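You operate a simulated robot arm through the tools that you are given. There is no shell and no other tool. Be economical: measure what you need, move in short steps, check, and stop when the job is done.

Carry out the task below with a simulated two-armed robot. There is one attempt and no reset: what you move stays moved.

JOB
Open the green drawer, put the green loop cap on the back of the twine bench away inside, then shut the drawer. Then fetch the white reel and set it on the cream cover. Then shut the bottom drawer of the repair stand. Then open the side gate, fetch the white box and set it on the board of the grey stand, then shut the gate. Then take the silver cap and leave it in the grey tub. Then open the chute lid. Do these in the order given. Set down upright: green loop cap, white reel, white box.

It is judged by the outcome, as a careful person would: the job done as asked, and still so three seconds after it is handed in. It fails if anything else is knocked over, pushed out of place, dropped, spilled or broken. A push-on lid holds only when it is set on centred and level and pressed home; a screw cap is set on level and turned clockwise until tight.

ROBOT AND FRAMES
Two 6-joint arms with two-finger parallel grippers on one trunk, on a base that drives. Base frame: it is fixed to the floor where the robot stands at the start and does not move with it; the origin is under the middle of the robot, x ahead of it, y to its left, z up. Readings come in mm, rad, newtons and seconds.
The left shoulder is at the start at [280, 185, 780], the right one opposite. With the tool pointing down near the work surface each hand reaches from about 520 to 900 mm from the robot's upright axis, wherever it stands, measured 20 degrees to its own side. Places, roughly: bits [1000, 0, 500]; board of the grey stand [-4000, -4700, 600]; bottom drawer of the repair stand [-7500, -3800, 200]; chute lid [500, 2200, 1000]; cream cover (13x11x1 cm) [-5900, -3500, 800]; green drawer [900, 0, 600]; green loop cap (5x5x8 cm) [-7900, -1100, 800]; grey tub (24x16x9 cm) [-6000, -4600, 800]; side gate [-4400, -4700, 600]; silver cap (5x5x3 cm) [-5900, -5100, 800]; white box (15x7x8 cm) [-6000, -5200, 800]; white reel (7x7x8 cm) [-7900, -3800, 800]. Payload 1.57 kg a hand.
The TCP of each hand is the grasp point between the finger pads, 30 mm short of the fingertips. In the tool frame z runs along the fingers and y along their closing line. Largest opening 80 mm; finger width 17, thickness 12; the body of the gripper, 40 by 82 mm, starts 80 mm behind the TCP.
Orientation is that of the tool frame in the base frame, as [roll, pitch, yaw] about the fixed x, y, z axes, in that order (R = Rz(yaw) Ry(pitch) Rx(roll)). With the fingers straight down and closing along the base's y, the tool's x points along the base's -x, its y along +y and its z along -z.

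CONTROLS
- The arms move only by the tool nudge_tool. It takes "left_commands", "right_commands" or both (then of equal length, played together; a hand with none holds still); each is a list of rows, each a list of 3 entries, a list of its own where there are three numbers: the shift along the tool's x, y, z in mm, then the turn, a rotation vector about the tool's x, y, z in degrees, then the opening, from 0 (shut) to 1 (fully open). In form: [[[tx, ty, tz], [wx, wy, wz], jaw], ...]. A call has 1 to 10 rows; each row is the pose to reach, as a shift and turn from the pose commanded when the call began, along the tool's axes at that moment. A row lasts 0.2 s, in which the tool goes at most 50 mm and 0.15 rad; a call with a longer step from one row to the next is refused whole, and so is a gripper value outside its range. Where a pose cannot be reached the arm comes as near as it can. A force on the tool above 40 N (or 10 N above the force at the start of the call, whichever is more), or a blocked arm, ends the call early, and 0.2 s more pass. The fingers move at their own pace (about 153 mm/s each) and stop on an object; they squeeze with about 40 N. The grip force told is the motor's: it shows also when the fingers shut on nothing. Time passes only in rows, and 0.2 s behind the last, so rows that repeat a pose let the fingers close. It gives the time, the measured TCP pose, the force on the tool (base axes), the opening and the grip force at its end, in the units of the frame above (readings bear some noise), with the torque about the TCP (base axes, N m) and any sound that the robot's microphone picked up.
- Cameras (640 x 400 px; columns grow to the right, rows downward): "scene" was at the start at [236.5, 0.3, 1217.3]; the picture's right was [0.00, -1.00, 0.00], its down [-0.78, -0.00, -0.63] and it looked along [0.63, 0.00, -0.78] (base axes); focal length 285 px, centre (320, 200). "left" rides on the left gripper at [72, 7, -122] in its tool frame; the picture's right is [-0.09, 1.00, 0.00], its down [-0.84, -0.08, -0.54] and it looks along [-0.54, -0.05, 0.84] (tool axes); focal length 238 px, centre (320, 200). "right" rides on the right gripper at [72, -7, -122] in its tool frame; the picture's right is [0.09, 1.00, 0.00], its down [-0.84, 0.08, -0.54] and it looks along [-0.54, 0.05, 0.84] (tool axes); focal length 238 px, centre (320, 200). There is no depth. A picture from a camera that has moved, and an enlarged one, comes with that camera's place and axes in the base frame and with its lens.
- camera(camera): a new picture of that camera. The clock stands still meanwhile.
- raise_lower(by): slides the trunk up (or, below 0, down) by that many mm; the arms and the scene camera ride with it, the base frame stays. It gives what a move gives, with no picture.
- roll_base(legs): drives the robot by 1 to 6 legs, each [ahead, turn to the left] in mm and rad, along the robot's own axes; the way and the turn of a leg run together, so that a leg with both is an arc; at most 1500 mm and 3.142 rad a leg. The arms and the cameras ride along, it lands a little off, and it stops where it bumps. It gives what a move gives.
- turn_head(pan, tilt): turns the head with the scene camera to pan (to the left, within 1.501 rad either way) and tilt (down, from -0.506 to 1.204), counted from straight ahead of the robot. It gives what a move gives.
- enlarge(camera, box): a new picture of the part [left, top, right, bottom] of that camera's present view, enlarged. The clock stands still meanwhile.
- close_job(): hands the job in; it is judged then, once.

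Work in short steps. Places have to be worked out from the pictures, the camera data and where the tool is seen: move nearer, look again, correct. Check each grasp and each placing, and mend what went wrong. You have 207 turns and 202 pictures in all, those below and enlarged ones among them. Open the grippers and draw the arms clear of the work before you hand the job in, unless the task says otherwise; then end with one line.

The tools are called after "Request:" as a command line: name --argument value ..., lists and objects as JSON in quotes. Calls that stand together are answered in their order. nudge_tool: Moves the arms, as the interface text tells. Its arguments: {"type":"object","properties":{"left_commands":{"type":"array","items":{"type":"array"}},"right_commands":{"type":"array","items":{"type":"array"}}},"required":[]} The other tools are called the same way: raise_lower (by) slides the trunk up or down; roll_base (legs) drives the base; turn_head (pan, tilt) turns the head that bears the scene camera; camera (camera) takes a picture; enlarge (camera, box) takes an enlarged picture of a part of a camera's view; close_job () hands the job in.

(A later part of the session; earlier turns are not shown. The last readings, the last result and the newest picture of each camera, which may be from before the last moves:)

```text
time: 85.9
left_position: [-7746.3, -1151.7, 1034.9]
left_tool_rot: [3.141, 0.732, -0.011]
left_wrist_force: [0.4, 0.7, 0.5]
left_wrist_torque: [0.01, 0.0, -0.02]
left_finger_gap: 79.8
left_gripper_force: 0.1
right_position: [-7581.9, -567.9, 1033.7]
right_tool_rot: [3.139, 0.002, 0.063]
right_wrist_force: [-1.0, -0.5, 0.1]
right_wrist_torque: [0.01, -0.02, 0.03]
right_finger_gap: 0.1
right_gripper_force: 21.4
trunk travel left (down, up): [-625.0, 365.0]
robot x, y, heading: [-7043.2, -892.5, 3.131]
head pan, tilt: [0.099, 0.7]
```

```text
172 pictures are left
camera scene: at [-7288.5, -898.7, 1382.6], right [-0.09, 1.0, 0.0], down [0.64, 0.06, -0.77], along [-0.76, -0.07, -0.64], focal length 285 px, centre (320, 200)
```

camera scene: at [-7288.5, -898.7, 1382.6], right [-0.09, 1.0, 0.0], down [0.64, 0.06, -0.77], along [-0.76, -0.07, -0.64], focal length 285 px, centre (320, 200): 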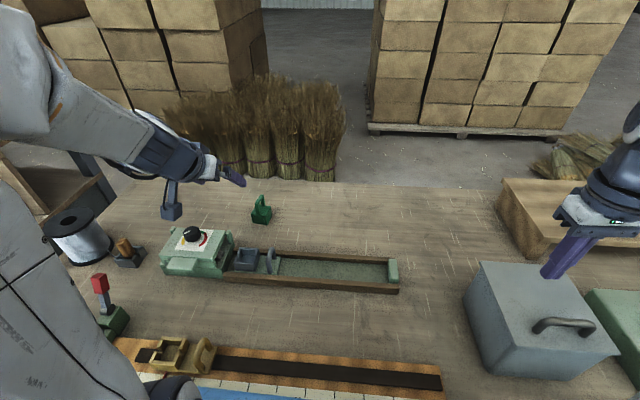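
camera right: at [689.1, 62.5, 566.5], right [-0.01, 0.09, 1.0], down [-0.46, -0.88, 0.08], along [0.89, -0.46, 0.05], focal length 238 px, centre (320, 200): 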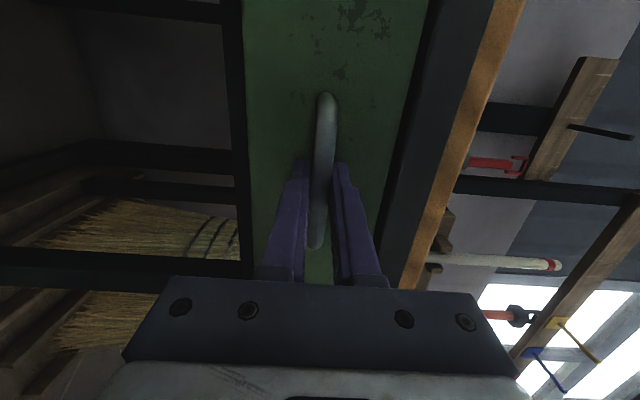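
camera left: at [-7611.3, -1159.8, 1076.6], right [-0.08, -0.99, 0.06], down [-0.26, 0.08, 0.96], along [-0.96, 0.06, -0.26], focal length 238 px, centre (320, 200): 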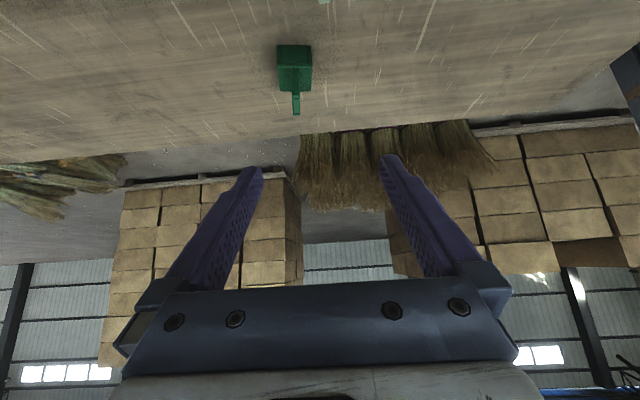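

Triangulated: loop top z≈872, cap centre ≈(−7885, −1120), bench top ≈792. I move along the tool to 60 mm short and look.

Request:
nudge_tool --left_commands '[[[4, -8, 41], [0, 0, 0], 1], [[8, -16, 82], [0, 0, 0], 1], [[12, -24, 123], [0, 0, 0], 1], [[15, -31, 160], [0, 0, 0], 1], [[15, -31, 160], [0, 0, 0], 1]]'

Request:
camera --camera "left"

Request:
camera --camera "scene"

```text
time: 87.1
left_position: [-7842.2, -1116.9, 908.4]
left_tool_rot: [3.141, 0.733, -0.011]
left_wrist_force: [-1.0, 0.8, -0.3]
left_wrist_torque: [-0.01, 0.04, -0.02]
left_finger_gap: 79.8
left_gripper_force: 0.1
right_position: [-7582.4, -567.1, 1034.2]
right_tool_rot: [3.14, 0.001, 0.062]
right_wrist_force: [-0.5, 0.7, -0.4]
right_wrist_torque: [0.0, 0.0, -0.02]
right_finger_gap: 0.1
right_gripper_force: 21.0
trunk travel left (down, up): [-625.0, 365.0]
robot x, y, heading: [-7047.3, -892.3, 3.13]
head pan, tilt: [0.099, 0.7]
```

```text
171 pictures are left
camera left: at [-7707.2, -1124.9, 951.7], right [-0.08, -0.99, 0.06], down [-0.26, 0.08, 0.96], along [-0.96, 0.06, -0.26], focal length 238 px, centre (320, 200)
```

left: 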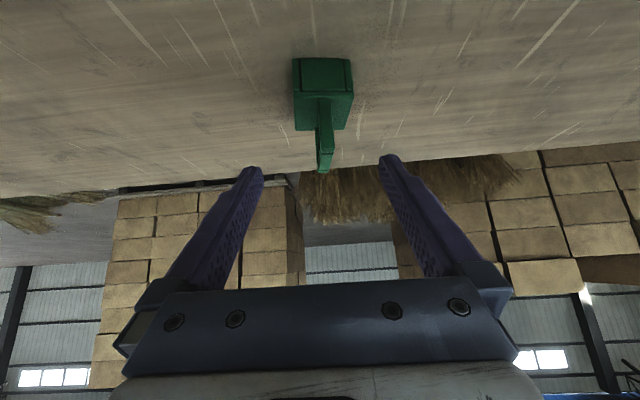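

```text
170 pictures are left
camera scene: at [-7289.0, -898.7, 1382.5], right [-0.09, 1.0, 0.0], down [0.64, 0.06, -0.76], along [-0.76, -0.07, -0.64], focal length 285 px, centre (320, 200)
```

scene: 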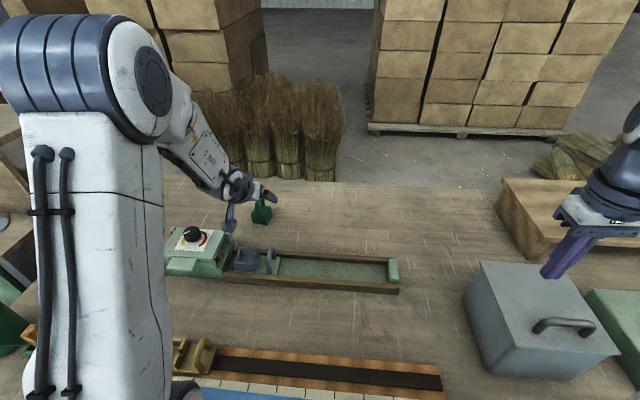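

The loop is centred between the fingers. I advance the last 65 mm and close on the loop.

Request:
nudge_tool --left_commands '[[[0, 2, 25], [0, 0, 0], 1], [[0, 3, 50], [0, 0, 0], 1], [[0, 3, 66], [0, 0, 0], 1], [[0, 3, 66], [0, 0, 0], 1]]'

Request:
camera --camera "left"

```text
time: 88.1
left_position: [-7887.0, -1121.2, 858.1]
left_tool_rot: [3.141, 0.734, -0.01]
left_wrist_force: [0.8, 0.8, 0.6]
left_wrist_torque: [-0.01, 0.02, 0.0]
left_finger_gap: 79.9
left_gripper_force: 0.2
right_position: [-7583.2, -567.5, 1032.4]
right_tool_rot: [3.139, 0.0, 0.062]
right_wrist_force: [-0.6, -0.1, 0.4]
right_wrist_torque: [0.0, 0.02, -0.02]
right_finger_gap: 0.0
right_gripper_force: 21.6
trunk travel left (down, up): [-625.0, 365.0]
robot x, y, heading: [-7044.1, -895.3, 3.126]
head pan, tilt: [0.099, 0.7]
```

```text
169 pictures are left
camera left: at [-7752.9, -1129.1, 900.0], right [-0.08, -0.99, 0.06], down [-0.26, 0.08, 0.96], along [-0.96, 0.06, -0.26], focal length 238 px, centre (320, 200)
```

left: 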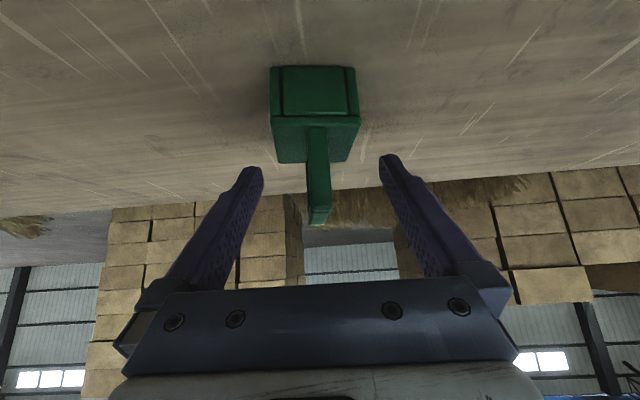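

The block's top is at z≈825 and the loop tops out at ≈878; fingertips could clip the block on closing, so I raise 9 mm first and then close.

Request:
nudge_tool --left_commands '[[[-6, 0, -7], [0, 0, 0], 1], [[-6, 0, -7], [0, 0, 0], 0.5], [[-6, 0, -7], [0, 0, 0], 0], [[-6, 0, -7], [0, 0, 0], 0], [[-6, 0, -7], [0, 0, 0], 0]]'

Request:
camera --camera "left"

```text
time: 89.3
left_position: [-7886.6, -1121.3, 867.9]
left_tool_rot: [-3.141, 0.734, -0.01]
left_wrist_force: [0.0, -1.3, -0.2]
left_wrist_torque: [0.0, 0.02, 0.0]
left_finger_gap: 9.3
left_gripper_force: 27.4
right_position: [-7582.2, -568.6, 1033.7]
right_tool_rot: [3.141, 0.0, 0.063]
right_wrist_force: [0.5, 0.2, 0.2]
right_wrist_torque: [-0.01, 0.0, 0.01]
right_finger_gap: 0.0
right_gripper_force: 21.3
trunk travel left (down, up): [-625.0, 365.0]
robot x, y, heading: [-7043.9, -891.3, 3.127]
head pan, tilt: [0.099, 0.7]
```

```text
168 pictures are left
camera left: at [-7752.3, -1129.3, 909.7], right [-0.08, -0.99, 0.06], down [-0.26, 0.08, 0.96], along [-0.96, 0.06, -0.26], focal length 238 px, centre (320, 200)
```

left: 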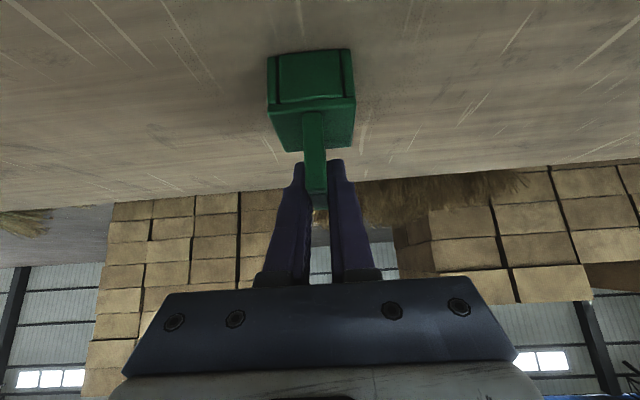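

Gripped (gap 9.3 mm). I lift straight up 120 mm and check.

Request:
nudge_tool --left_commands '[[[-13, 0, -15], [0, 0, 0], 0], [[-33, 0, -37], [0, 0, 0], 0], [[-53, 0, -59], [0, 0, 0], 0], [[-80, 0, -89], [0, 0, 0], 0], [[-80, 0, -89], [0, 0, 0], 0]]'

Request:
camera --camera "left"

Request:
camera --camera "scene"

```text
time: 90.5
left_position: [-7887.0, -1121.6, 983.6]
left_tool_rot: [-3.141, 0.732, -0.011]
left_wrist_force: [0.0, -0.7, -0.4]
left_wrist_torque: [0.0, -0.01, 0.02]
left_finger_gap: 9.5
left_gripper_force: 28.0
right_position: [-7582.6, -567.2, 1033.7]
right_tool_rot: [3.14, 0.002, 0.064]
right_wrist_force: [0.3, -0.5, 0.1]
right_wrist_torque: [0.0, 0.01, 0.04]
right_finger_gap: 0.0
right_gripper_force: 21.6
trunk travel left (down, up): [-625.0, 365.0]
robot x, y, heading: [-7044.8, -893.3, 3.135]
head pan, tilt: [0.099, 0.7]
```

```text
167 pictures are left
camera left: at [-7752.0, -1129.3, 1026.1], right [-0.08, -0.99, 0.06], down [-0.26, 0.08, 0.96], along [-0.96, 0.06, -0.26], focal length 238 px, centre (320, 200)
```

left: 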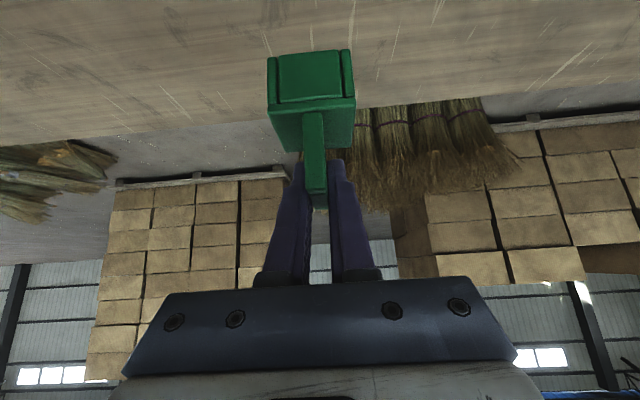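

```text
166 pictures are left
camera scene: at [-7288.8, -898.7, 1382.6], right [-0.09, 1.0, 0.0], down [0.64, 0.06, -0.76], along [-0.76, -0.07, -0.64], focal length 285 px, centre (320, 200)
```

scene: 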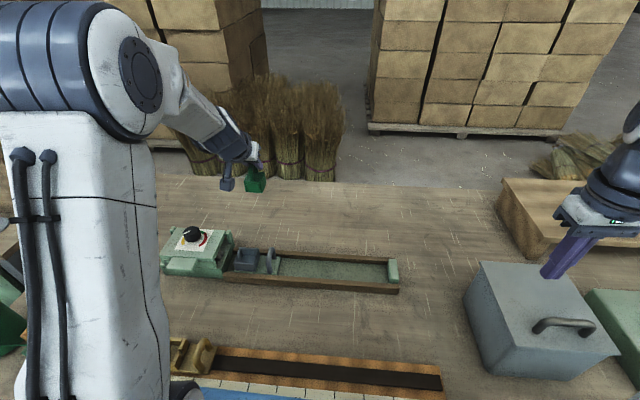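

The cap is held upright. I draw the arm in a bit, then back off, turn and head back, keeping clear of the hose on the floor.

Request:
nudge_tool --left_commands '[[[28, 0, -25], [0, 0, 0], 0], [[56, 0, -50], [0, 0, 0], 0], [[84, 0, -75], [0, 0, 0], 0], [[104, 0, -94], [0, 0, 0], 0]]'

Request:
roll_base --legs '[[-400, 0], [0, 2.42], [460, 0], [0, 0.75], [1500, 0], [200, 0]]'

Request:
turn_head --pan 0 --tilt 0.35

Request:
camera --camera "scene"

```text
time: 91.5
left_position: [-7742.9, -1122.9, 983.4]
left_tool_rot: [3.141, 0.732, -0.011]
left_wrist_force: [0.1, 0.6, -0.8]
left_wrist_torque: [-0.02, -0.02, -0.03]
left_finger_gap: 9.1
left_gripper_force: 27.8
right_position: [-7582.8, -568.0, 1033.7]
right_tool_rot: [3.138, 0.0, 0.06]
right_wrist_force: [0.4, -0.6, 1.3]
right_wrist_torque: [0.02, -0.02, -0.01]
right_finger_gap: 0.0
right_gripper_force: 21.4
trunk travel left (down, up): [-625.0, 365.0]
robot x, y, heading: [-7042.9, -896.7, 3.132]
head pan, tilt: [0.099, 0.7]
```

```text
time: 112.5
left_position: [-3902.7, -741.8, 982.0]
left_tool_rot: [-3.14, 0.733, -3.057]
left_wrist_force: [0.2, 0.2, 0.0]
left_wrist_torque: [0.03, 0.01, -0.01]
left_finger_gap: 9.0
left_gripper_force: 28.0
right_position: [-4009.1, -1310.8, 1033.1]
right_tool_rot: [3.14, 0.002, -2.986]
right_wrist_force: [-0.3, -0.3, 0.2]
right_wrist_torque: [-0.02, 0.03, 0.02]
right_finger_gap: 0.0
right_gripper_force: 21.4
trunk travel left (down, up): [-625.0, 365.0]
robot x, y, heading: [-4576.0, -1037.3, 0.086]
head pan, tilt: [0.099, 0.7]
```

```text
time: 113.3
left_position: [-3902.2, -744.1, 981.8]
left_tool_rot: [-3.141, 0.733, -3.055]
left_wrist_force: [0.0, -0.7, -0.4]
left_wrist_torque: [0.0, 0.03, -0.03]
left_finger_gap: 9.0
left_gripper_force: 27.4
right_position: [-4009.9, -1311.1, 1033.8]
right_tool_rot: [3.138, 0.001, -2.985]
right_wrist_force: [-1.1, 0.8, 0.1]
right_wrist_torque: [0.02, 0.01, -0.02]
right_finger_gap: 0.0
right_gripper_force: 21.3
trunk travel left (down, up): [-625.0, 365.0]
robot x, y, heading: [-4577.4, -1035.8, 0.084]
head pan, tilt: [0.0, 0.351]
```

```text
165 pictures are left
camera scene: at [-4323.3, -1016.1, 1413.9], right [0.08, -1.0, 0.0], down [-0.34, -0.03, -0.94], along [0.94, 0.08, -0.34], focal length 285 px, centre (320, 200)
```

scene: 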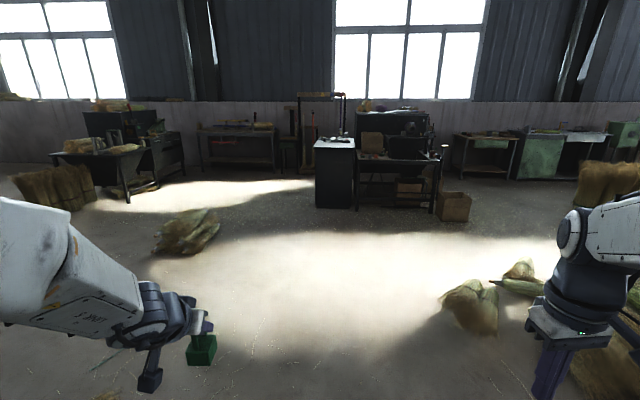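

The drawer stand is in view at the far side. I drive toward a point ~900 mm before it, clear of the dark cabinet on the right.

Request:
roll_base --legs '[[0, 0.186], [1300, 0], [1300, 0], [1150, 0]]'

Request:
turn_head --pan -0.2 --tilt 0.5

Request:
camera --camera "scene"

```text
time: 132.1
left_position: [-502.6, 673.2, 982.9]
left_tool_rot: [-3.141, 0.732, -2.758]
left_wrist_force: [0.2, 0.2, 0.5]
left_wrist_torque: [0.02, 0.01, -0.02]
left_finger_gap: 9.1
left_gripper_force: 27.4
right_position: [-438.4, 101.1, 1033.5]
right_tool_rot: [3.14, 0.001, -2.686]
right_wrist_force: [0.8, 0.6, 0.3]
right_wrist_torque: [0.0, 0.04, -0.05]
right_finger_gap: 0.1
right_gripper_force: 21.3
trunk travel left (down, up): [-625.0, 365.0]
robot x, y, heading: [-1059.8, 193.1, 0.382]
head pan, tilt: [0.0, 0.351]
```

```text
time: 132.8
left_position: [-500.8, 673.3, 981.7]
left_tool_rot: [-3.141, 0.734, -2.758]
left_wrist_force: [-0.2, 0.4, -0.4]
left_wrist_torque: [-0.01, 0.01, 0.0]
left_finger_gap: 9.0
left_gripper_force: 27.7
right_position: [-438.2, 99.9, 1033.2]
right_tool_rot: [3.14, 0.0, -2.685]
right_wrist_force: [0.1, 0.2, 0.5]
right_wrist_torque: [0.01, 0.02, -0.01]
right_finger_gap: 0.0
right_gripper_force: 21.2
trunk travel left (down, up): [-625.0, 365.0]
robot x, y, heading: [-1061.4, 197.0, 0.381]
head pan, tilt: [-0.201, 0.499]
```

```text
164 pictures are left
camera scene: at [-821.6, 270.6, 1400.3], right [0.18, -0.98, 0.0], down [-0.47, -0.09, -0.88], along [0.86, 0.16, -0.48], focal length 285 px, centre (320, 200)
```

scene: 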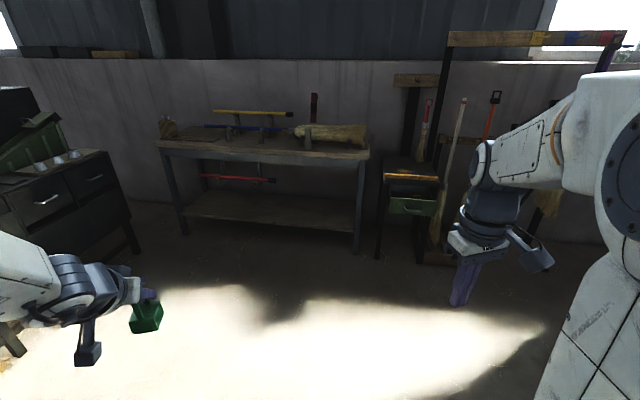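

I steer toward (−160, −115) with a final heading near −0.1.

Request:
roll_base --legs '[[0, -0.716], [900, 0], [0, 0.23]]'

Request:
turn_head --pan 0.1 --tilt 0.75

Request:
camera --camera "scene"

```text
time: 140.3
left_position: [516.2, 34.4, 982.3]
left_tool_rot: [3.141, 0.733, 3.017]
left_wrist_force: [0.4, -0.8, 0.2]
left_wrist_torque: [0.01, -0.03, 0.0]
left_finger_gap: 8.9
left_gripper_force: 27.9
right_position: [295.3, -497.8, 1033.5]
right_tool_rot: [3.14, 0.0, 3.09]
right_wrist_force: [0.1, 0.0, 0.0]
right_wrist_torque: [0.03, -0.01, 0.01]
right_finger_gap: 0.1
right_gripper_force: 21.7
trunk travel left (down, up): [-625.0, 365.0]
robot x, y, heading: [-204.3, -112.7, -0.127]
head pan, tilt: [-0.201, 0.499]
```

```text
time: 141.1
left_position: [515.4, 34.9, 982.2]
left_tool_rot: [-3.141, 0.735, 3.015]
left_wrist_force: [1.4, 0.5, -0.8]
left_wrist_torque: [0.0, 0.02, 0.01]
left_finger_gap: 9.2
left_gripper_force: 27.4
right_position: [293.8, -497.1, 1032.6]
right_tool_rot: [3.141, -0.001, 3.09]
right_wrist_force: [-0.6, 0.1, 0.4]
right_wrist_torque: [0.0, 0.01, -0.03]
right_finger_gap: 0.0
right_gripper_force: 21.4
trunk travel left (down, up): [-625.0, 365.0]
robot x, y, heading: [-202.7, -116.4, -0.128]
head pan, tilt: [0.099, 0.75]
```

```text
163 pictures are left
camera scene: at [38.5, -134.7, 1378.3], right [-0.03, -1.0, 0.0], down [-0.68, 0.02, -0.73], along [0.73, -0.02, -0.68], focal length 285 px, centre (320, 200)
```

scene: 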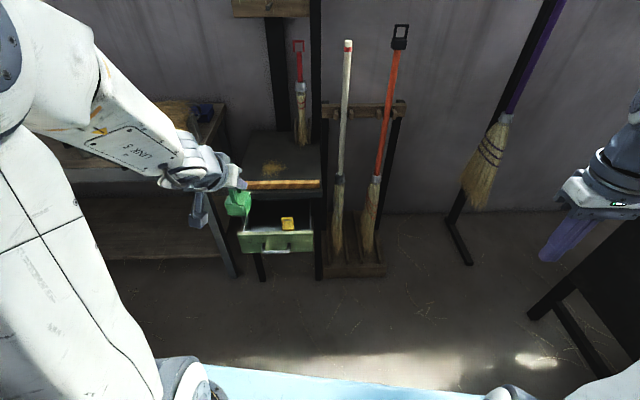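

Drawer interior: yellow cap near (754, −31), free space around (745, 60). I drive forward 130 mm with a slight left turn.

Request:
roll_base --legs '[[130, 0.05]]'

Request:
enlarge --camera "scene" --box '[180, 160, 380, 285]'

Request:
camera --camera "left"

```text
time: 142.4
left_position: [638.8, 54.9, 983.5]
left_tool_rot: [-3.141, 0.733, 3.064]
left_wrist_force: [0.3, -0.4, 0.2]
left_wrist_torque: [-0.01, 0.02, 0.01]
left_finger_gap: 9.2
left_gripper_force: 27.9
right_position: [440.8, -487.9, 1033.5]
right_tool_rot: [3.14, 0.002, 3.135]
right_wrist_force: [-0.9, -0.1, 0.3]
right_wrist_torque: [-0.03, -0.04, -0.03]
right_finger_gap: 0.0
right_gripper_force: 21.1
trunk travel left (down, up): [-625.0, 365.0]
robot x, y, heading: [-73.1, -123.7, -0.078]
head pan, tilt: [0.099, 0.75]
```

```text
3.20 times, centred on (280, 222) of scene
camera zoom: at [168.4, -136.6, 1378.4], right [0.02, -1.0, 0.0], down [-0.68, -0.01, -0.73], along [0.73, 0.02, -0.68], focal length 911 px, centre (448, 128)
```

zoom: 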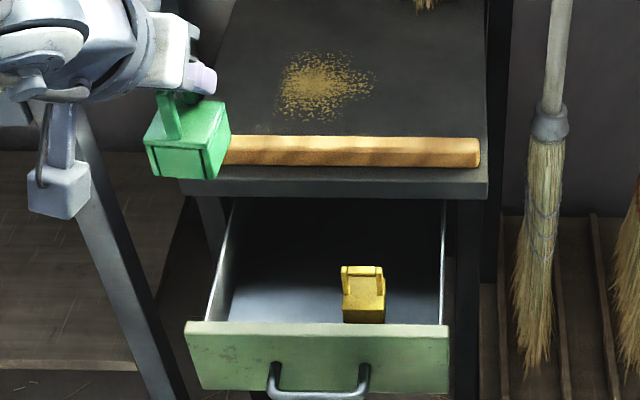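

```text
161 pictures are left
camera left: at [503.9, 71.9, 1024.9], right [0.15, 0.99, 0.06], down [0.25, -0.1, 0.96], along [0.96, -0.13, -0.26], focal length 238 px, centre (320, 200)
```

left: 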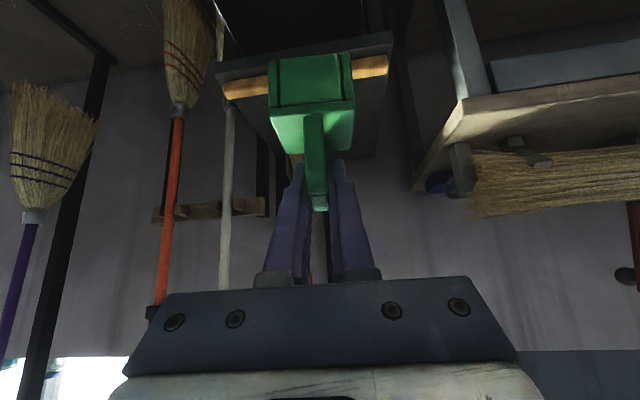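

Free floor is centred at about y=52. I move the hand forward over (750, 52), then descend toward z≈700.

Request:
nudge_tool --left_commands '[[[-28, 2, 25], [0, 0, 0], 0], [[-55, 4, 50], [0, 0, 0], 0], [[-82, 6, 74], [0, 0, 0], 0], [[-55, 6, 104], [0, 0, 0], 0], [[-28, 6, 134], [0, 0, 0], 0], [[-1, 6, 164], [0, 0, 0], 0], [[26, 6, 194], [0, 0, 0], 0], [[53, 6, 224], [0, 0, 0], 0], [[80, 6, 254], [0, 0, 0], 0], [[80, 6, 254], [0, 0, 0], 0]]'

Request:
enlarge --camera "scene" --box '[180, 160, 380, 285]'

Request:
camera --camera "left"

```text
time: 144.6
left_position: [758.4, 57.6, 745.4]
left_tool_rot: [-3.109, 0.726, 3.081]
left_wrist_force: [0.0, -0.1, -1.2]
left_wrist_torque: [0.0, -0.05, -0.04]
left_finger_gap: 9.2
left_gripper_force: 27.5
left hand out of reach, approached as far as the arm can: row 8, 9, 10
right_position: [441.7, -487.3, 1034.6]
right_tool_rot: [3.139, 0.0, 3.134]
right_wrist_force: [0.3, -0.7, -0.3]
right_wrist_torque: [-0.02, -0.02, -0.01]
right_finger_gap: 0.0
right_gripper_force: 21.6
trunk travel left (down, up): [-625.0, 365.0]
robot x, y, heading: [-74.2, -123.9, -0.072]
head pan, tilt: [0.099, 0.75]
```

```text
3.20 times, centred on (280, 222) of scene
camera zoom: at [168.8, -136.6, 1378.2], right [0.02, -1.0, 0.0], down [-0.68, -0.01, -0.73], along [0.73, 0.02, -0.68], focal length 911 px, centre (448, 128)
```

zoom: 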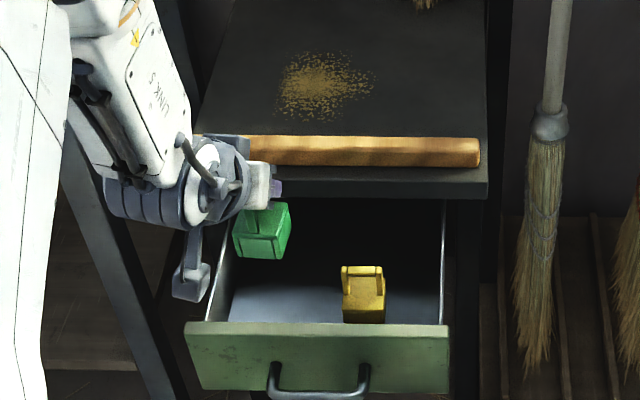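

```text
159 pictures are left
camera left: at [624.3, 75.6, 788.3], right [0.15, 0.99, 0.04], down [0.26, -0.08, 0.96], along [0.95, -0.13, -0.27], focal length 238 px, centre (320, 200)
```

left: 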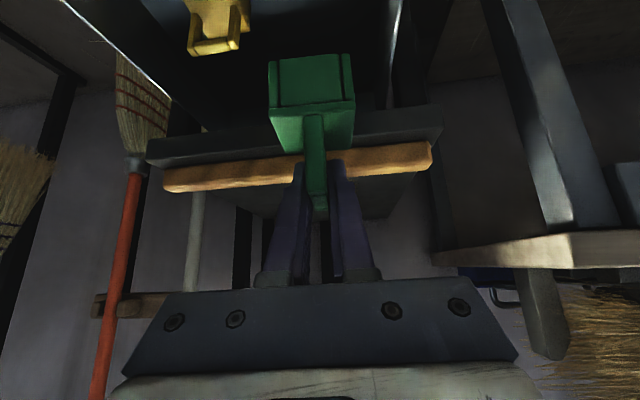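

The arm alone is at its limit; the trunk must come down. I check below the right hand first.

Request:
camera --camera "right"

Request:
nudge_tool --left_commands '[[[-20, 0, -22], [0, 0, 0], 0], [[-40, 0, -44], [0, 0, 0], 0], [[-40, 0, -44], [0, 0, 0], 0]]'

```text
158 pictures are left
camera right: at [368.3, -493.8, 1154.5], right [-0.09, 1.0, 0.0], down [0.84, 0.07, 0.54], along [0.54, 0.05, -0.84], focal length 238 px, centre (320, 200)
```

right: 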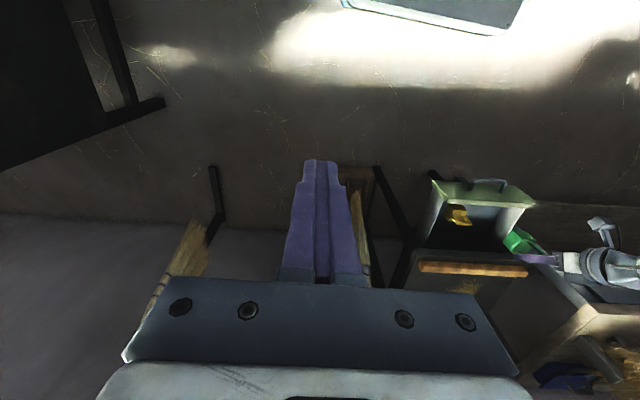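

```text
time: 145.4
left_position: [759.6, 56.8, 804.7]
left_tool_rot: [3.141, 0.732, 3.063]
left_wrist_force: [-0.5, 0.3, -0.8]
left_wrist_torque: [0.02, -0.01, 0.0]
left_finger_gap: 9.1
left_gripper_force: 27.4
right_position: [440.9, -487.7, 1034.2]
right_tool_rot: [3.14, 0.002, 3.133]
right_wrist_force: [-0.1, 0.6, -0.3]
right_wrist_torque: [0.02, -0.03, -0.01]
right_finger_gap: 0.2
right_gripper_force: 21.1
trunk travel left (down, up): [-625.0, 365.0]
robot x, y, heading: [-77.2, -125.1, -0.076]
head pan, tilt: [0.099, 0.75]
```

Nothing beneath the right hand. I lower the trunk 130 mm and look.

Request:
raise_lower --by -130

Request:
enlarge --camera "scene" --box '[180, 110, 420, 260]'

Request:
camera --camera "left"

```text
time: 147.0
left_position: [758.4, 56.4, 675.2]
left_tool_rot: [-3.141, 0.735, 3.063]
left_wrist_force: [0.6, 0.1, 0.5]
left_wrist_torque: [0.0, 0.0, 0.02]
left_finger_gap: 9.1
left_gripper_force: 28.0
right_position: [440.4, -487.4, 902.9]
right_tool_rot: [3.14, 0.001, 3.136]
right_wrist_force: [0.1, 0.2, 0.2]
right_wrist_torque: [-0.02, -0.01, -0.03]
right_finger_gap: 0.0
right_gripper_force: 21.1
trunk travel left (down, up): [-495.0, 495.0]
robot x, y, heading: [-73.6, -125.0, -0.078]
head pan, tilt: [0.099, 0.75]
```

```text
2.67 times, centred on (300, 185) of scene
camera zoom: at [168.7, -136.6, 1248.3], right [0.02, -1.0, 0.0], down [-0.68, -0.01, -0.73], along [0.73, 0.02, -0.68], focal length 759 px, centre (373, 240)
```

zoom: 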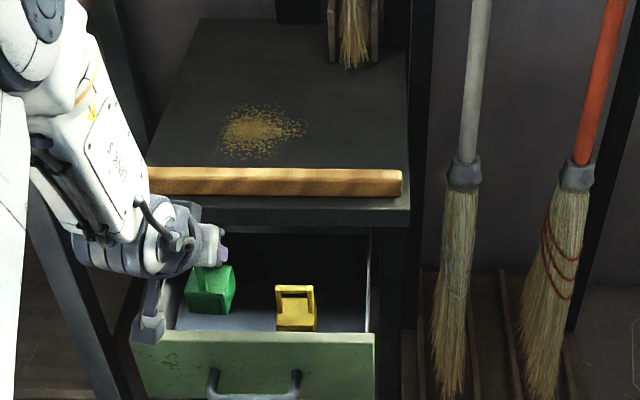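

```text
156 pictures are left
camera left: at [624.0, 74.1, 717.3], right [0.15, 0.99, 0.06], down [0.25, -0.1, 0.96], along [0.96, -0.13, -0.26], focal length 238 px, centre (320, 200)
```

left: 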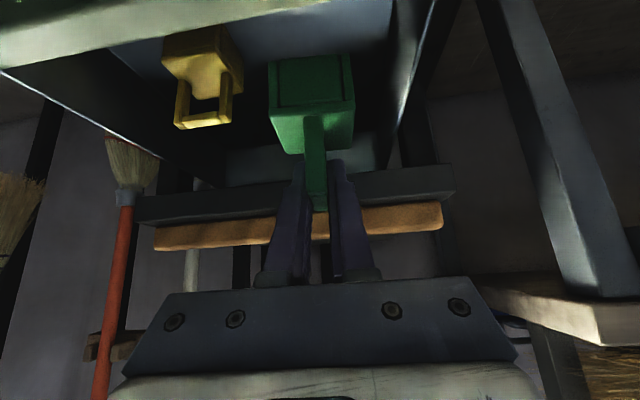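

The cap is clear of the yellow one and the drawer wall. I descend 40 mm.

Request:
nudge_tool --left_commands '[[[10, -1, 4], [0, 0, 0], 0], [[17, -2, 12], [0, 0, 0], 0], [[24, -3, 19], [0, 0, 0], 0], [[31, -3, 27], [0, 0, 0], 0], [[31, -3, 27], [0, 0, 0], 0]]'

Request:
enlarge --camera "scene" --box '[200, 170, 360, 270]'

Request:
camera --camera "left"

```text
time: 148.2
left_position: [757.2, 57.0, 638.3]
left_tool_rot: [-3.123, 0.729, 3.071]
left_wrist_force: [-0.4, -0.4, -0.7]
left_wrist_torque: [-0.02, 0.01, 0.01]
left_finger_gap: 9.0
left_gripper_force: 27.7
left hand out of reach, approached as far as the arm can: row 3, 4, 5
right_position: [441.5, -486.6, 903.4]
right_tool_rot: [3.14, 0.0, 3.134]
right_wrist_force: [-0.2, 0.8, 0.6]
right_wrist_torque: [-0.03, -0.02, -0.01]
right_finger_gap: 0.0
right_gripper_force: 21.4
trunk travel left (down, up): [-495.0, 495.0]
robot x, y, heading: [-70.0, -126.9, -0.077]
head pan, tilt: [0.099, 0.75]
```

```text
4.00 times, centred on (280, 220) of scene
camera zoom: at [168.7, -136.6, 1248.3], right [0.02, -1.0, 0.0], down [-0.68, -0.01, -0.73], along [0.73, 0.02, -0.68], focal length 1138 px, centre (480, 120)
```

zoom: 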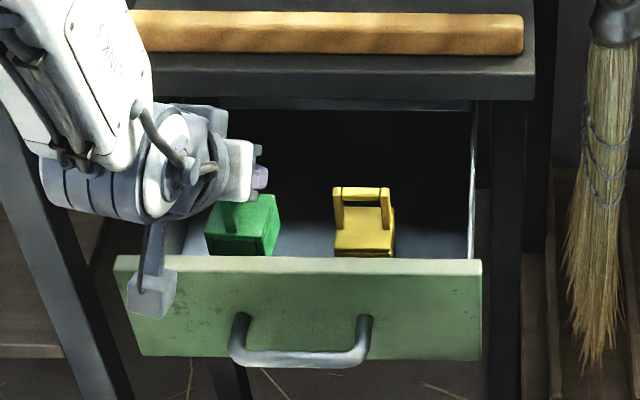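

```text
154 pictures are left
camera left: at [622.9, 75.5, 680.4], right [0.15, 0.99, 0.05], down [0.26, -0.09, 0.96], along [0.95, -0.13, -0.27], focal length 238 px, centre (320, 200)
```

left: 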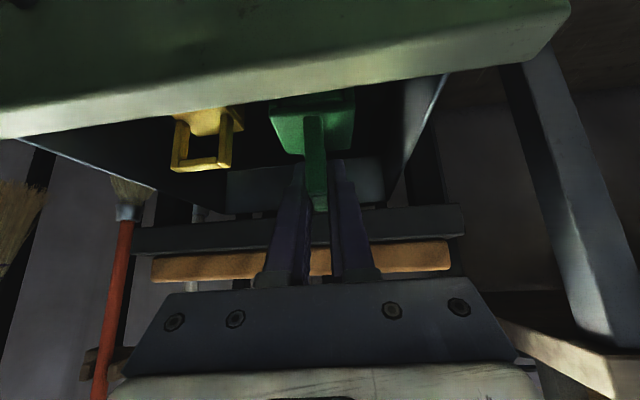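

The arm is at its limit again, so I restore the pose slightly up and then lower with the trunk in small steps, watching the force.

Request:
nudge_tool --left_commands '[[[-10, 0, -12], [0, 0, 0], 0], [[-17, 0, -18], [0, 0, 0], 0], [[-17, 0, -18], [0, 0, 0], 0]]'

Request:
raise_lower --by -25

Request:
raise_lower --by -8

```text
time: 149.0
left_position: [756.9, 58.9, 661.1]
left_tool_rot: [-3.139, 0.731, 3.061]
left_wrist_force: [-1.0, 0.1, -0.5]
left_wrist_torque: [0.01, -0.02, 0.01]
left_finger_gap: 9.1
left_gripper_force: 27.5
right_position: [438.8, -487.6, 903.4]
right_tool_rot: [3.14, -0.001, 3.135]
right_wrist_force: [0.0, 0.9, -0.3]
right_wrist_torque: [-0.03, 0.03, -0.02]
right_finger_gap: 0.0
right_gripper_force: 21.7
trunk travel left (down, up): [-495.0, 495.0]
robot x, y, heading: [-76.1, -127.1, -0.082]
head pan, tilt: [0.099, 0.75]
```

```text
time: 149.7
left_position: [758.3, 58.3, 637.3]
left_tool_rot: [-3.136, 0.733, 3.061]
left_wrist_force: [0.7, 0.4, 0.1]
left_wrist_torque: [0.01, 0.03, 0.02]
left_finger_gap: 9.1
left_gripper_force: 27.4
right_position: [440.8, -487.4, 878.3]
right_tool_rot: [3.14, -0.001, 3.135]
right_wrist_force: [-0.1, 0.3, 0.4]
right_wrist_torque: [-0.02, 0.0, 0.02]
right_finger_gap: 0.0
right_gripper_force: 20.9
trunk travel left (down, up): [-470.0, 520.0]
robot x, y, heading: [-71.7, -128.1, -0.077]
head pan, tilt: [0.099, 0.75]
```

```text
time: 150.2
left_position: [757.3, 58.5, 628.8]
left_tool_rot: [-3.138, 0.732, 3.062]
left_wrist_force: [-0.7, -0.1, 0.0]
left_wrist_torque: [0.0, -0.02, 0.0]
left_finger_gap: 9.2
left_gripper_force: 27.8
right_position: [441.3, -487.5, 870.3]
right_tool_rot: [3.142, 0.001, 3.134]
right_wrist_force: [-0.1, -0.6, -0.7]
right_wrist_torque: [-0.01, 0.04, -0.03]
right_finger_gap: 0.0
right_gripper_force: 21.1
trunk travel left (down, up): [-462.0, 528.0]
robot x, y, heading: [-75.2, -128.3, -0.078]
head pan, tilt: [0.099, 0.75]
```

No contact yet at 629; I go on in small trunk steps.

Request:
raise_lower --by -5

Request:
raise_lower --by -4

Request:
enlarge --camera "scene" --box '[200, 150, 360, 250]'

```text
time: 150.8
left_position: [758.5, 59.6, 624.1]
left_tool_rot: [-3.138, 0.733, 3.062]
left_wrist_force: [0.1, -0.4, -0.4]
left_wrist_torque: [-0.01, -0.01, 0.03]
left_finger_gap: 9.0
left_gripper_force: 27.2
right_position: [440.4, -487.2, 865.6]
right_tool_rot: [3.141, 0.0, 3.135]
right_wrist_force: [-1.0, 0.5, -0.7]
right_wrist_torque: [0.01, -0.01, -0.01]
right_finger_gap: 0.1
right_gripper_force: 21.5
trunk travel left (down, up): [-457.0, 533.0]
robot x, y, heading: [-77.8, -123.5, -0.081]
head pan, tilt: [0.099, 0.75]
```

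```text
time: 151.3
left_position: [757.4, 58.4, 620.8]
left_tool_rot: [-3.139, 0.733, 3.062]
left_wrist_force: [-0.6, 0.4, -0.3]
left_wrist_torque: [0.0, -0.04, 0.01]
left_finger_gap: 9.2
left_gripper_force: 27.7
right_position: [440.3, -486.7, 862.5]
right_tool_rot: [3.137, 0.0, 3.136]
right_wrist_force: [0.4, -0.4, -0.2]
right_wrist_torque: [-0.02, 0.01, -0.03]
right_finger_gap: 0.2
right_gripper_force: 21.4
trunk travel left (down, up): [-453.0, 537.0]
robot x, y, heading: [-75.6, -129.0, -0.079]
head pan, tilt: [0.099, 0.75]
```

```text
4.00 times, centred on (280, 200) of scene
camera zoom: at [168.7, -136.6, 1206.3], right [0.02, -1.0, 0.0], down [-0.68, -0.01, -0.73], along [0.73, 0.02, -0.68], focal length 1138 px, centre (480, 200)
```

zoom: 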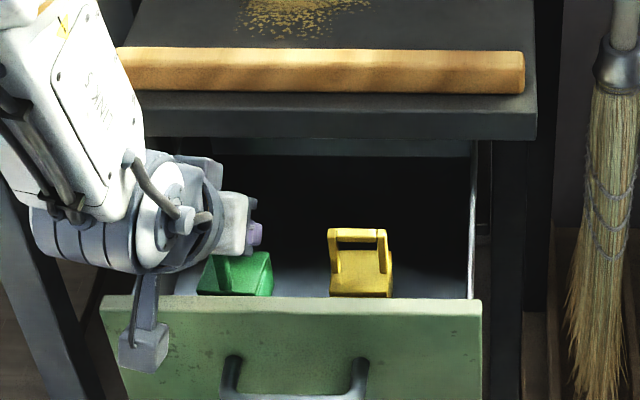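

Green block's top is nearly level with the yellow one's, so it's close to the floor. A few more small steps.

Request:
raise_lower --by -4

Request:
raise_lower --by -4

Request:
raise_lower --by -3

```text
time: 151.8
left_position: [758.0, 58.0, 615.0]
left_tool_rot: [-3.138, 0.733, 3.062]
left_wrist_force: [-0.1, 0.2, -0.1]
left_wrist_torque: [0.01, 0.01, -0.02]
left_finger_gap: 9.0
left_gripper_force: 27.6
right_position: [441.1, -488.4, 857.2]
right_tool_rot: [3.14, 0.0, 3.133]
right_wrist_force: [-0.5, 0.4, 0.4]
right_wrist_torque: [-0.01, 0.0, -0.04]
right_finger_gap: 0.0
right_gripper_force: 21.3
trunk travel left (down, up): [-449.0, 541.0]
robot x, y, heading: [-76.2, -126.3, -0.077]
head pan, tilt: [0.099, 0.75]
```

```text
time: 152.4
left_position: [757.8, 58.8, 612.0]
left_tool_rot: [-3.137, 0.732, 3.061]
left_wrist_force: [0.0, -0.1, -1.0]
left_wrist_torque: [-0.01, 0.01, -0.04]
left_finger_gap: 9.2
left_gripper_force: 27.4
right_position: [440.7, -487.0, 853.7]
right_tool_rot: [3.14, 0.0, 3.134]
right_wrist_force: [0.4, -0.7, -0.4]
right_wrist_torque: [-0.03, 0.01, -0.02]
right_finger_gap: 0.0
right_gripper_force: 21.4
trunk travel left (down, up): [-445.0, 545.0]
robot x, y, heading: [-73.9, -127.6, -0.084]
head pan, tilt: [0.099, 0.75]
```

```text
time: 152.9
left_position: [757.3, 57.8, 609.3]
left_tool_rot: [-3.139, 0.732, 3.061]
left_wrist_force: [-0.8, 0.4, -0.3]
left_wrist_torque: [-0.01, 0.0, -0.01]
left_finger_gap: 8.9
left_gripper_force: 27.6
right_position: [440.0, -486.7, 849.7]
right_tool_rot: [3.14, 0.001, 3.135]
right_wrist_force: [-1.0, -0.3, 0.8]
right_wrist_torque: [-0.04, 0.03, -0.02]
right_finger_gap: 0.1
right_gripper_force: 21.4
trunk travel left (down, up): [-442.0, 548.0]
robot x, y, heading: [-70.2, -124.3, -0.076]
head pan, tilt: [0.099, 0.75]
```

Still no contact; I look through the left camera to judge the remaining gap.

Request:
camera --camera "left"

Request:
camera --camera "scene"

```text
152 pictures are left
camera left: at [623.5, 76.0, 651.3], right [0.15, 0.99, 0.06], down [0.25, -0.1, 0.96], along [0.96, -0.13, -0.26], focal length 238 px, centre (320, 200)
```

left: 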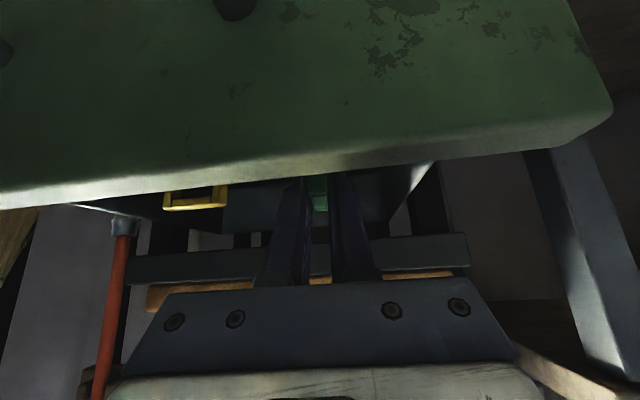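

```text
151 pictures are left
camera scene: at [168.7, -136.6, 1195.3], right [0.02, -1.0, 0.0], down [-0.68, -0.01, -0.73], along [0.73, 0.02, -0.68], focal length 285 px, centre (320, 200)
```

scene: 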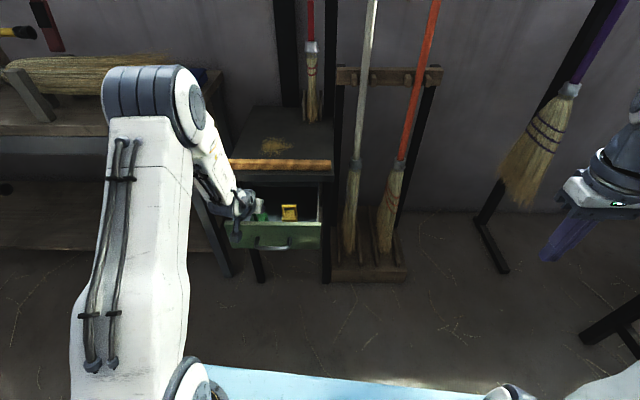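

The yellow loop's top works out at ≈611 vs the green's ≈619, so about 8 mm remain. I continue.

Request:
raise_lower --by -4

Request:
raise_lower --by -3

Request:
raise_lower --by -2

```text
time: 153.4
left_position: [758.2, 59.1, 605.3]
left_tool_rot: [-3.139, 0.734, 3.06]
left_wrist_force: [-0.1, 0.0, -0.3]
left_wrist_torque: [-0.04, 0.0, -0.02]
left_finger_gap: 9.1
left_gripper_force: 27.6
right_position: [441.3, -486.4, 846.7]
right_tool_rot: [3.139, 0.0, 3.133]
right_wrist_force: [-0.9, -0.3, 0.2]
right_wrist_torque: [0.0, -0.01, 0.0]
right_finger_gap: 0.1
right_gripper_force: 21.0
trunk travel left (down, up): [-438.0, 552.0]
robot x, y, heading: [-76.9, -125.7, -0.08]
head pan, tilt: [0.099, 0.75]
```

```text
time: 153.9
left_position: [758.4, 59.4, 602.3]
left_tool_rot: [-3.138, 0.732, 3.061]
left_wrist_force: [-0.1, -0.4, -0.7]
left_wrist_torque: [-0.01, 0.01, 0.02]
left_finger_gap: 9.2
left_gripper_force: 26.7
right_position: [440.8, -487.1, 844.4]
right_tool_rot: [3.141, 0.0, 3.135]
right_wrist_force: [1.1, -0.2, 0.0]
right_wrist_torque: [-0.01, 0.01, -0.02]
right_finger_gap: 0.1
right_gripper_force: 21.6
trunk travel left (down, up): [-435.0, 555.0]
robot x, y, heading: [-68.2, -126.1, -0.076]
head pan, tilt: [0.099, 0.75]
```

```text
time: 154.5
left_position: [758.2, 57.8, 599.6]
left_tool_rot: [-3.139, 0.733, 3.061]
left_wrist_force: [0.5, -0.4, 0.3]
left_wrist_torque: [0.02, -0.01, 0.0]
left_finger_gap: 9.3
left_gripper_force: 27.5
right_position: [440.8, -487.5, 841.3]
right_tool_rot: [3.14, 0.0, 3.135]
right_wrist_force: [-0.1, 0.2, 0.8]
right_wrist_torque: [-0.01, 0.01, 0.03]
right_finger_gap: 0.1
right_gripper_force: 21.3
trunk travel left (down, up): [-433.0, 557.0]
robot x, y, heading: [-78.2, -129.2, -0.078]
head pan, tilt: [0.099, 0.75]
```

Request:
raise_lower --by -3

Request:
raise_lower --by -3

Request:
raise_lower --by -3

Request:
enlarge --camera "left" --box '[160, 100, 480, 300]'

```text
time: 155.0
left_position: [757.5, 58.1, 598.0]
left_tool_rot: [-3.141, 0.734, 3.06]
left_wrist_force: [0.7, 1.1, 5.0]
left_wrist_torque: [0.03, -0.1, 0.0]
left_finger_gap: 9.0
left_gripper_force: 28.0
right_position: [441.2, -488.1, 838.1]
right_tool_rot: [3.139, 0.001, 3.134]
right_wrist_force: [-0.3, 0.2, -0.2]
right_wrist_torque: [0.02, 0.02, 0.0]
right_finger_gap: 0.2
right_gripper_force: 20.6
trunk travel left (down, up): [-430.0, 560.0]
robot x, y, heading: [-76.8, -126.0, -0.081]
head pan, tilt: [0.099, 0.75]
```

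```text
time: 155.5
left_position: [761.2, 58.3, 597.3]
left_tool_rot: [-3.141, 0.741, 3.061]
left_wrist_force: [1.8, 0.6, 20.2]
left_wrist_torque: [0.02, -0.14, 0.0]
left_finger_gap: 9.4
left_gripper_force: 27.7
right_position: [440.5, -488.9, 835.9]
right_tool_rot: [3.14, 0.003, 3.135]
right_wrist_force: [0.3, -0.7, -0.1]
right_wrist_torque: [0.03, -0.01, 0.02]
right_finger_gap: 0.2
right_gripper_force: 21.6
trunk travel left (down, up): [-427.0, 563.0]
robot x, y, heading: [-73.9, -128.3, -0.081]
head pan, tilt: [0.099, 0.75]
```

```text
time: 156.0
left_position: [758.7, 59.5, 594.8]
left_tool_rot: [-3.14, 0.739, 3.06]
left_wrist_force: [1.2, 0.5, 25.2]
left_wrist_torque: [0.08, -0.03, 0.01]
left_finger_gap: 9.2
left_gripper_force: 27.2
right_position: [440.6, -486.9, 832.9]
right_tool_rot: [3.14, 0.001, 3.135]
right_wrist_force: [-0.2, -0.8, -0.7]
right_wrist_torque: [-0.01, 0.0, -0.02]
right_finger_gap: 0.1
right_gripper_force: 20.9
trunk travel left (down, up): [-424.0, 566.0]
robot x, y, heading: [-70.3, -122.3, -0.076]
head pan, tilt: [0.099, 0.75]
```

```text
2.00 times, centred on (320, 200) of left
camera zoom: at [624.2, 76.0, 635.0], right [0.15, 0.99, 0.06], down [0.25, -0.1, 0.96], along [0.96, -0.13, -0.26], focal length 477 px, centre (320, 200)
```

zoom: 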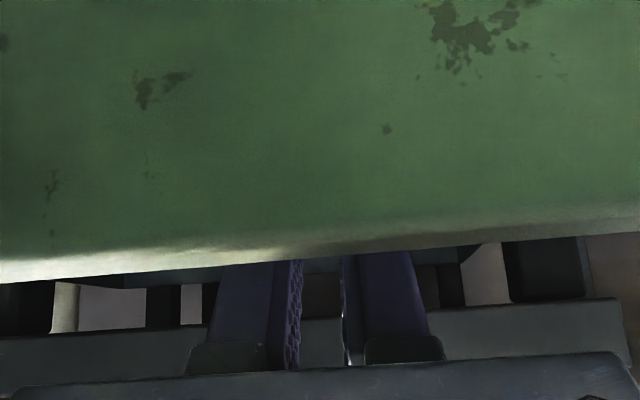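

Contact with the drawer floor (25 N) at TCP z≈597, as computed. I ease up 5 mm, open part-way and withdraw along the fingers.

Request:
raise_lower --by 6

Request:
nudge_tool --left_commands '[[[0, 0, 0], [0, 0, 0], 0.2], [[0, 0, 0], [0, 0, 0], 0.4], [[0, 0, 0], [0, 0, 0], 0.4]]'

Request:
nudge_tool --left_commands '[[[0, 0, -15], [0, 0, 0], 0.4], [[0, 0, -30], [0, 0, 0], 0.4], [[-5, 0, -60], [0, 0, 0], 0.4], [[-25, 0, -100], [0, 0, 0], 0.4], [[-45, 0, -140], [0, 0, 0], 0.4], [[-65, 0, -180], [0, 0, 0], 0.4]]'

Request:
enlarge --camera "scene" --box '[200, 150, 360, 250]'

Request:
camera --camera "left"

```text
time: 156.6
left_position: [756.2, 57.7, 593.6]
left_tool_rot: [-3.138, 0.723, 3.062]
left_wrist_force: [0.0, 0.1, 0.4]
left_wrist_torque: [0.01, 0.02, -0.01]
left_finger_gap: 9.0
left_gripper_force: 27.3
right_position: [440.6, -489.1, 838.0]
right_tool_rot: [3.138, 0.0, 3.134]
right_wrist_force: [-0.4, 0.3, 0.8]
right_wrist_torque: [0.02, 0.0, -0.03]
right_finger_gap: 0.2
right_gripper_force: 21.6
trunk travel left (down, up): [-430.0, 560.0]
robot x, y, heading: [-71.8, -126.5, -0.074]
head pan, tilt: [0.099, 0.75]
```

```text
time: 157.4
left_position: [757.4, 58.3, 596.3]
left_tool_rot: [-3.139, 0.732, 3.061]
left_wrist_force: [0.2, -0.6, -0.3]
left_wrist_torque: [-0.03, 0.01, 0.02]
left_finger_gap: 32.1
left_gripper_force: 0.1
right_position: [440.3, -488.2, 838.6]
right_tool_rot: [3.139, 0.001, 3.134]
right_wrist_force: [0.8, -0.1, 0.4]
right_wrist_torque: [0.02, 0.04, -0.01]
right_finger_gap: 0.1
right_gripper_force: 21.0
trunk travel left (down, up): [-430.0, 560.0]
robot x, y, heading: [-76.2, -124.7, -0.082]
head pan, tilt: [0.099, 0.75]
```

```text
time: 158.8
left_position: [689.9, 64.2, 772.6]
left_tool_rot: [-3.14, 0.732, 3.062]
left_wrist_force: [0.2, -0.3, -0.1]
left_wrist_torque: [-0.03, -0.01, 0.0]
left_finger_gap: 31.9
left_gripper_force: 0.0
right_position: [440.7, -489.2, 838.8]
right_tool_rot: [3.141, 0.0, 3.135]
right_wrist_force: [0.5, 0.2, 0.3]
right_wrist_torque: [0.0, 0.03, -0.01]
right_finger_gap: 0.0
right_gripper_force: 20.9
trunk travel left (down, up): [-430.0, 560.0]
robot x, y, heading: [-71.4, -126.4, -0.081]
head pan, tilt: [0.099, 0.75]
```

```text
4.00 times, centred on (280, 200) of scene
camera zoom: at [169.0, -136.6, 1183.2], right [0.02, -1.0, 0.0], down [-0.68, -0.01, -0.73], along [0.73, 0.02, -0.68], focal length 1138 px, centre (480, 200)
```

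zoom: 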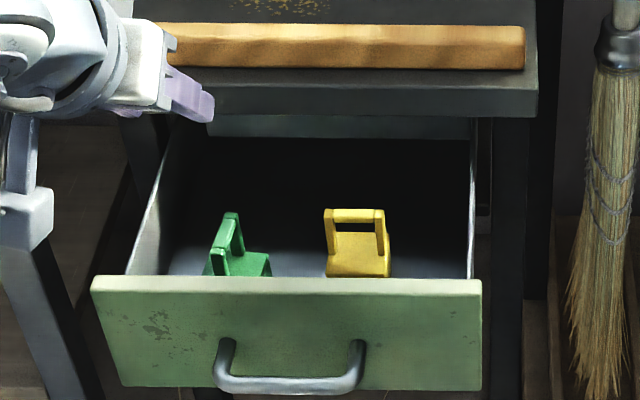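

```text
148 pictures are left
camera left: at [554.4, 81.8, 815.3], right [0.15, 0.99, 0.06], down [0.25, -0.1, 0.96], along [0.96, -0.13, -0.26], focal length 238 px, centre (320, 200)
```

left: 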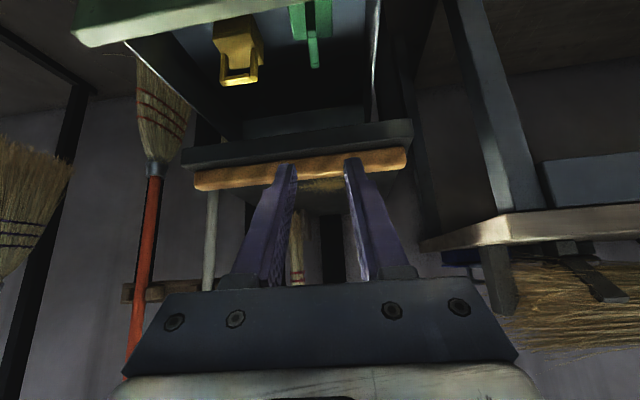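

The green cap stands upright beside the yellow one. Now I close the fingers, back the hand off and lower it in front of the drawer, left of the handle, to push it shut.

Request:
nudge_tool --left_commands '[[[25, 6, -22], [0, 0, 0], 0.2], [[50, 12, -44], [0, 0, 0], 0], [[74, 18, -67], [0, 0, 0], 0], [[97, 18, -42], [0, 0, 0], 0], [[120, 18, -17], [0, 0, 0], 0], [[142, 18, 8], [0, 0, 0], 0], [[164, 18, 33], [0, 0, 0], 0], [[186, 18, 58], [0, 0, 0], 0], [[186, 18, 58], [0, 0, 0], 0]]'

Request:
enlarge --camera "scene" --box '[160, 150, 400, 300]'

```text
time: 160.8
left_position: [600.3, 101.5, 655.0]
left_tool_rot: [-3.098, 0.717, 3.083]
left_wrist_force: [-0.8, 0.5, -1.0]
left_wrist_torque: [-0.03, 0.02, -0.03]
left_finger_gap: 0.0
left_gripper_force: 21.3
left hand out of reach, approached as far as the arm can: row 4, 5, 6, 7, 8, 9
right_position: [440.8, -487.7, 839.5]
right_tool_rot: [3.14, -0.001, 3.134]
right_wrist_force: [-0.7, 0.4, 0.7]
right_wrist_torque: [0.01, 0.01, -0.03]
right_finger_gap: 0.2
right_gripper_force: 21.1
trunk travel left (down, up): [-430.0, 560.0]
robot x, y, heading: [-73.8, -127.4, -0.082]
head pan, tilt: [0.099, 0.75]
```

```text
2.67 times, centred on (280, 225) of scene
camera zoom: at [168.7, -136.6, 1183.3], right [0.02, -1.0, 0.0], down [-0.68, -0.01, -0.73], along [0.73, 0.02, -0.68], focal length 759 px, centre (427, 133)
```

zoom: 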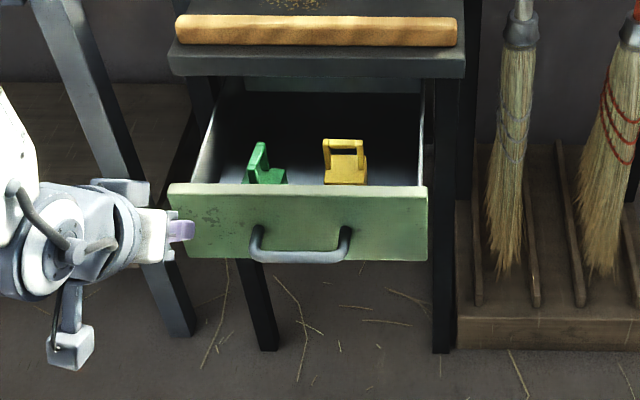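

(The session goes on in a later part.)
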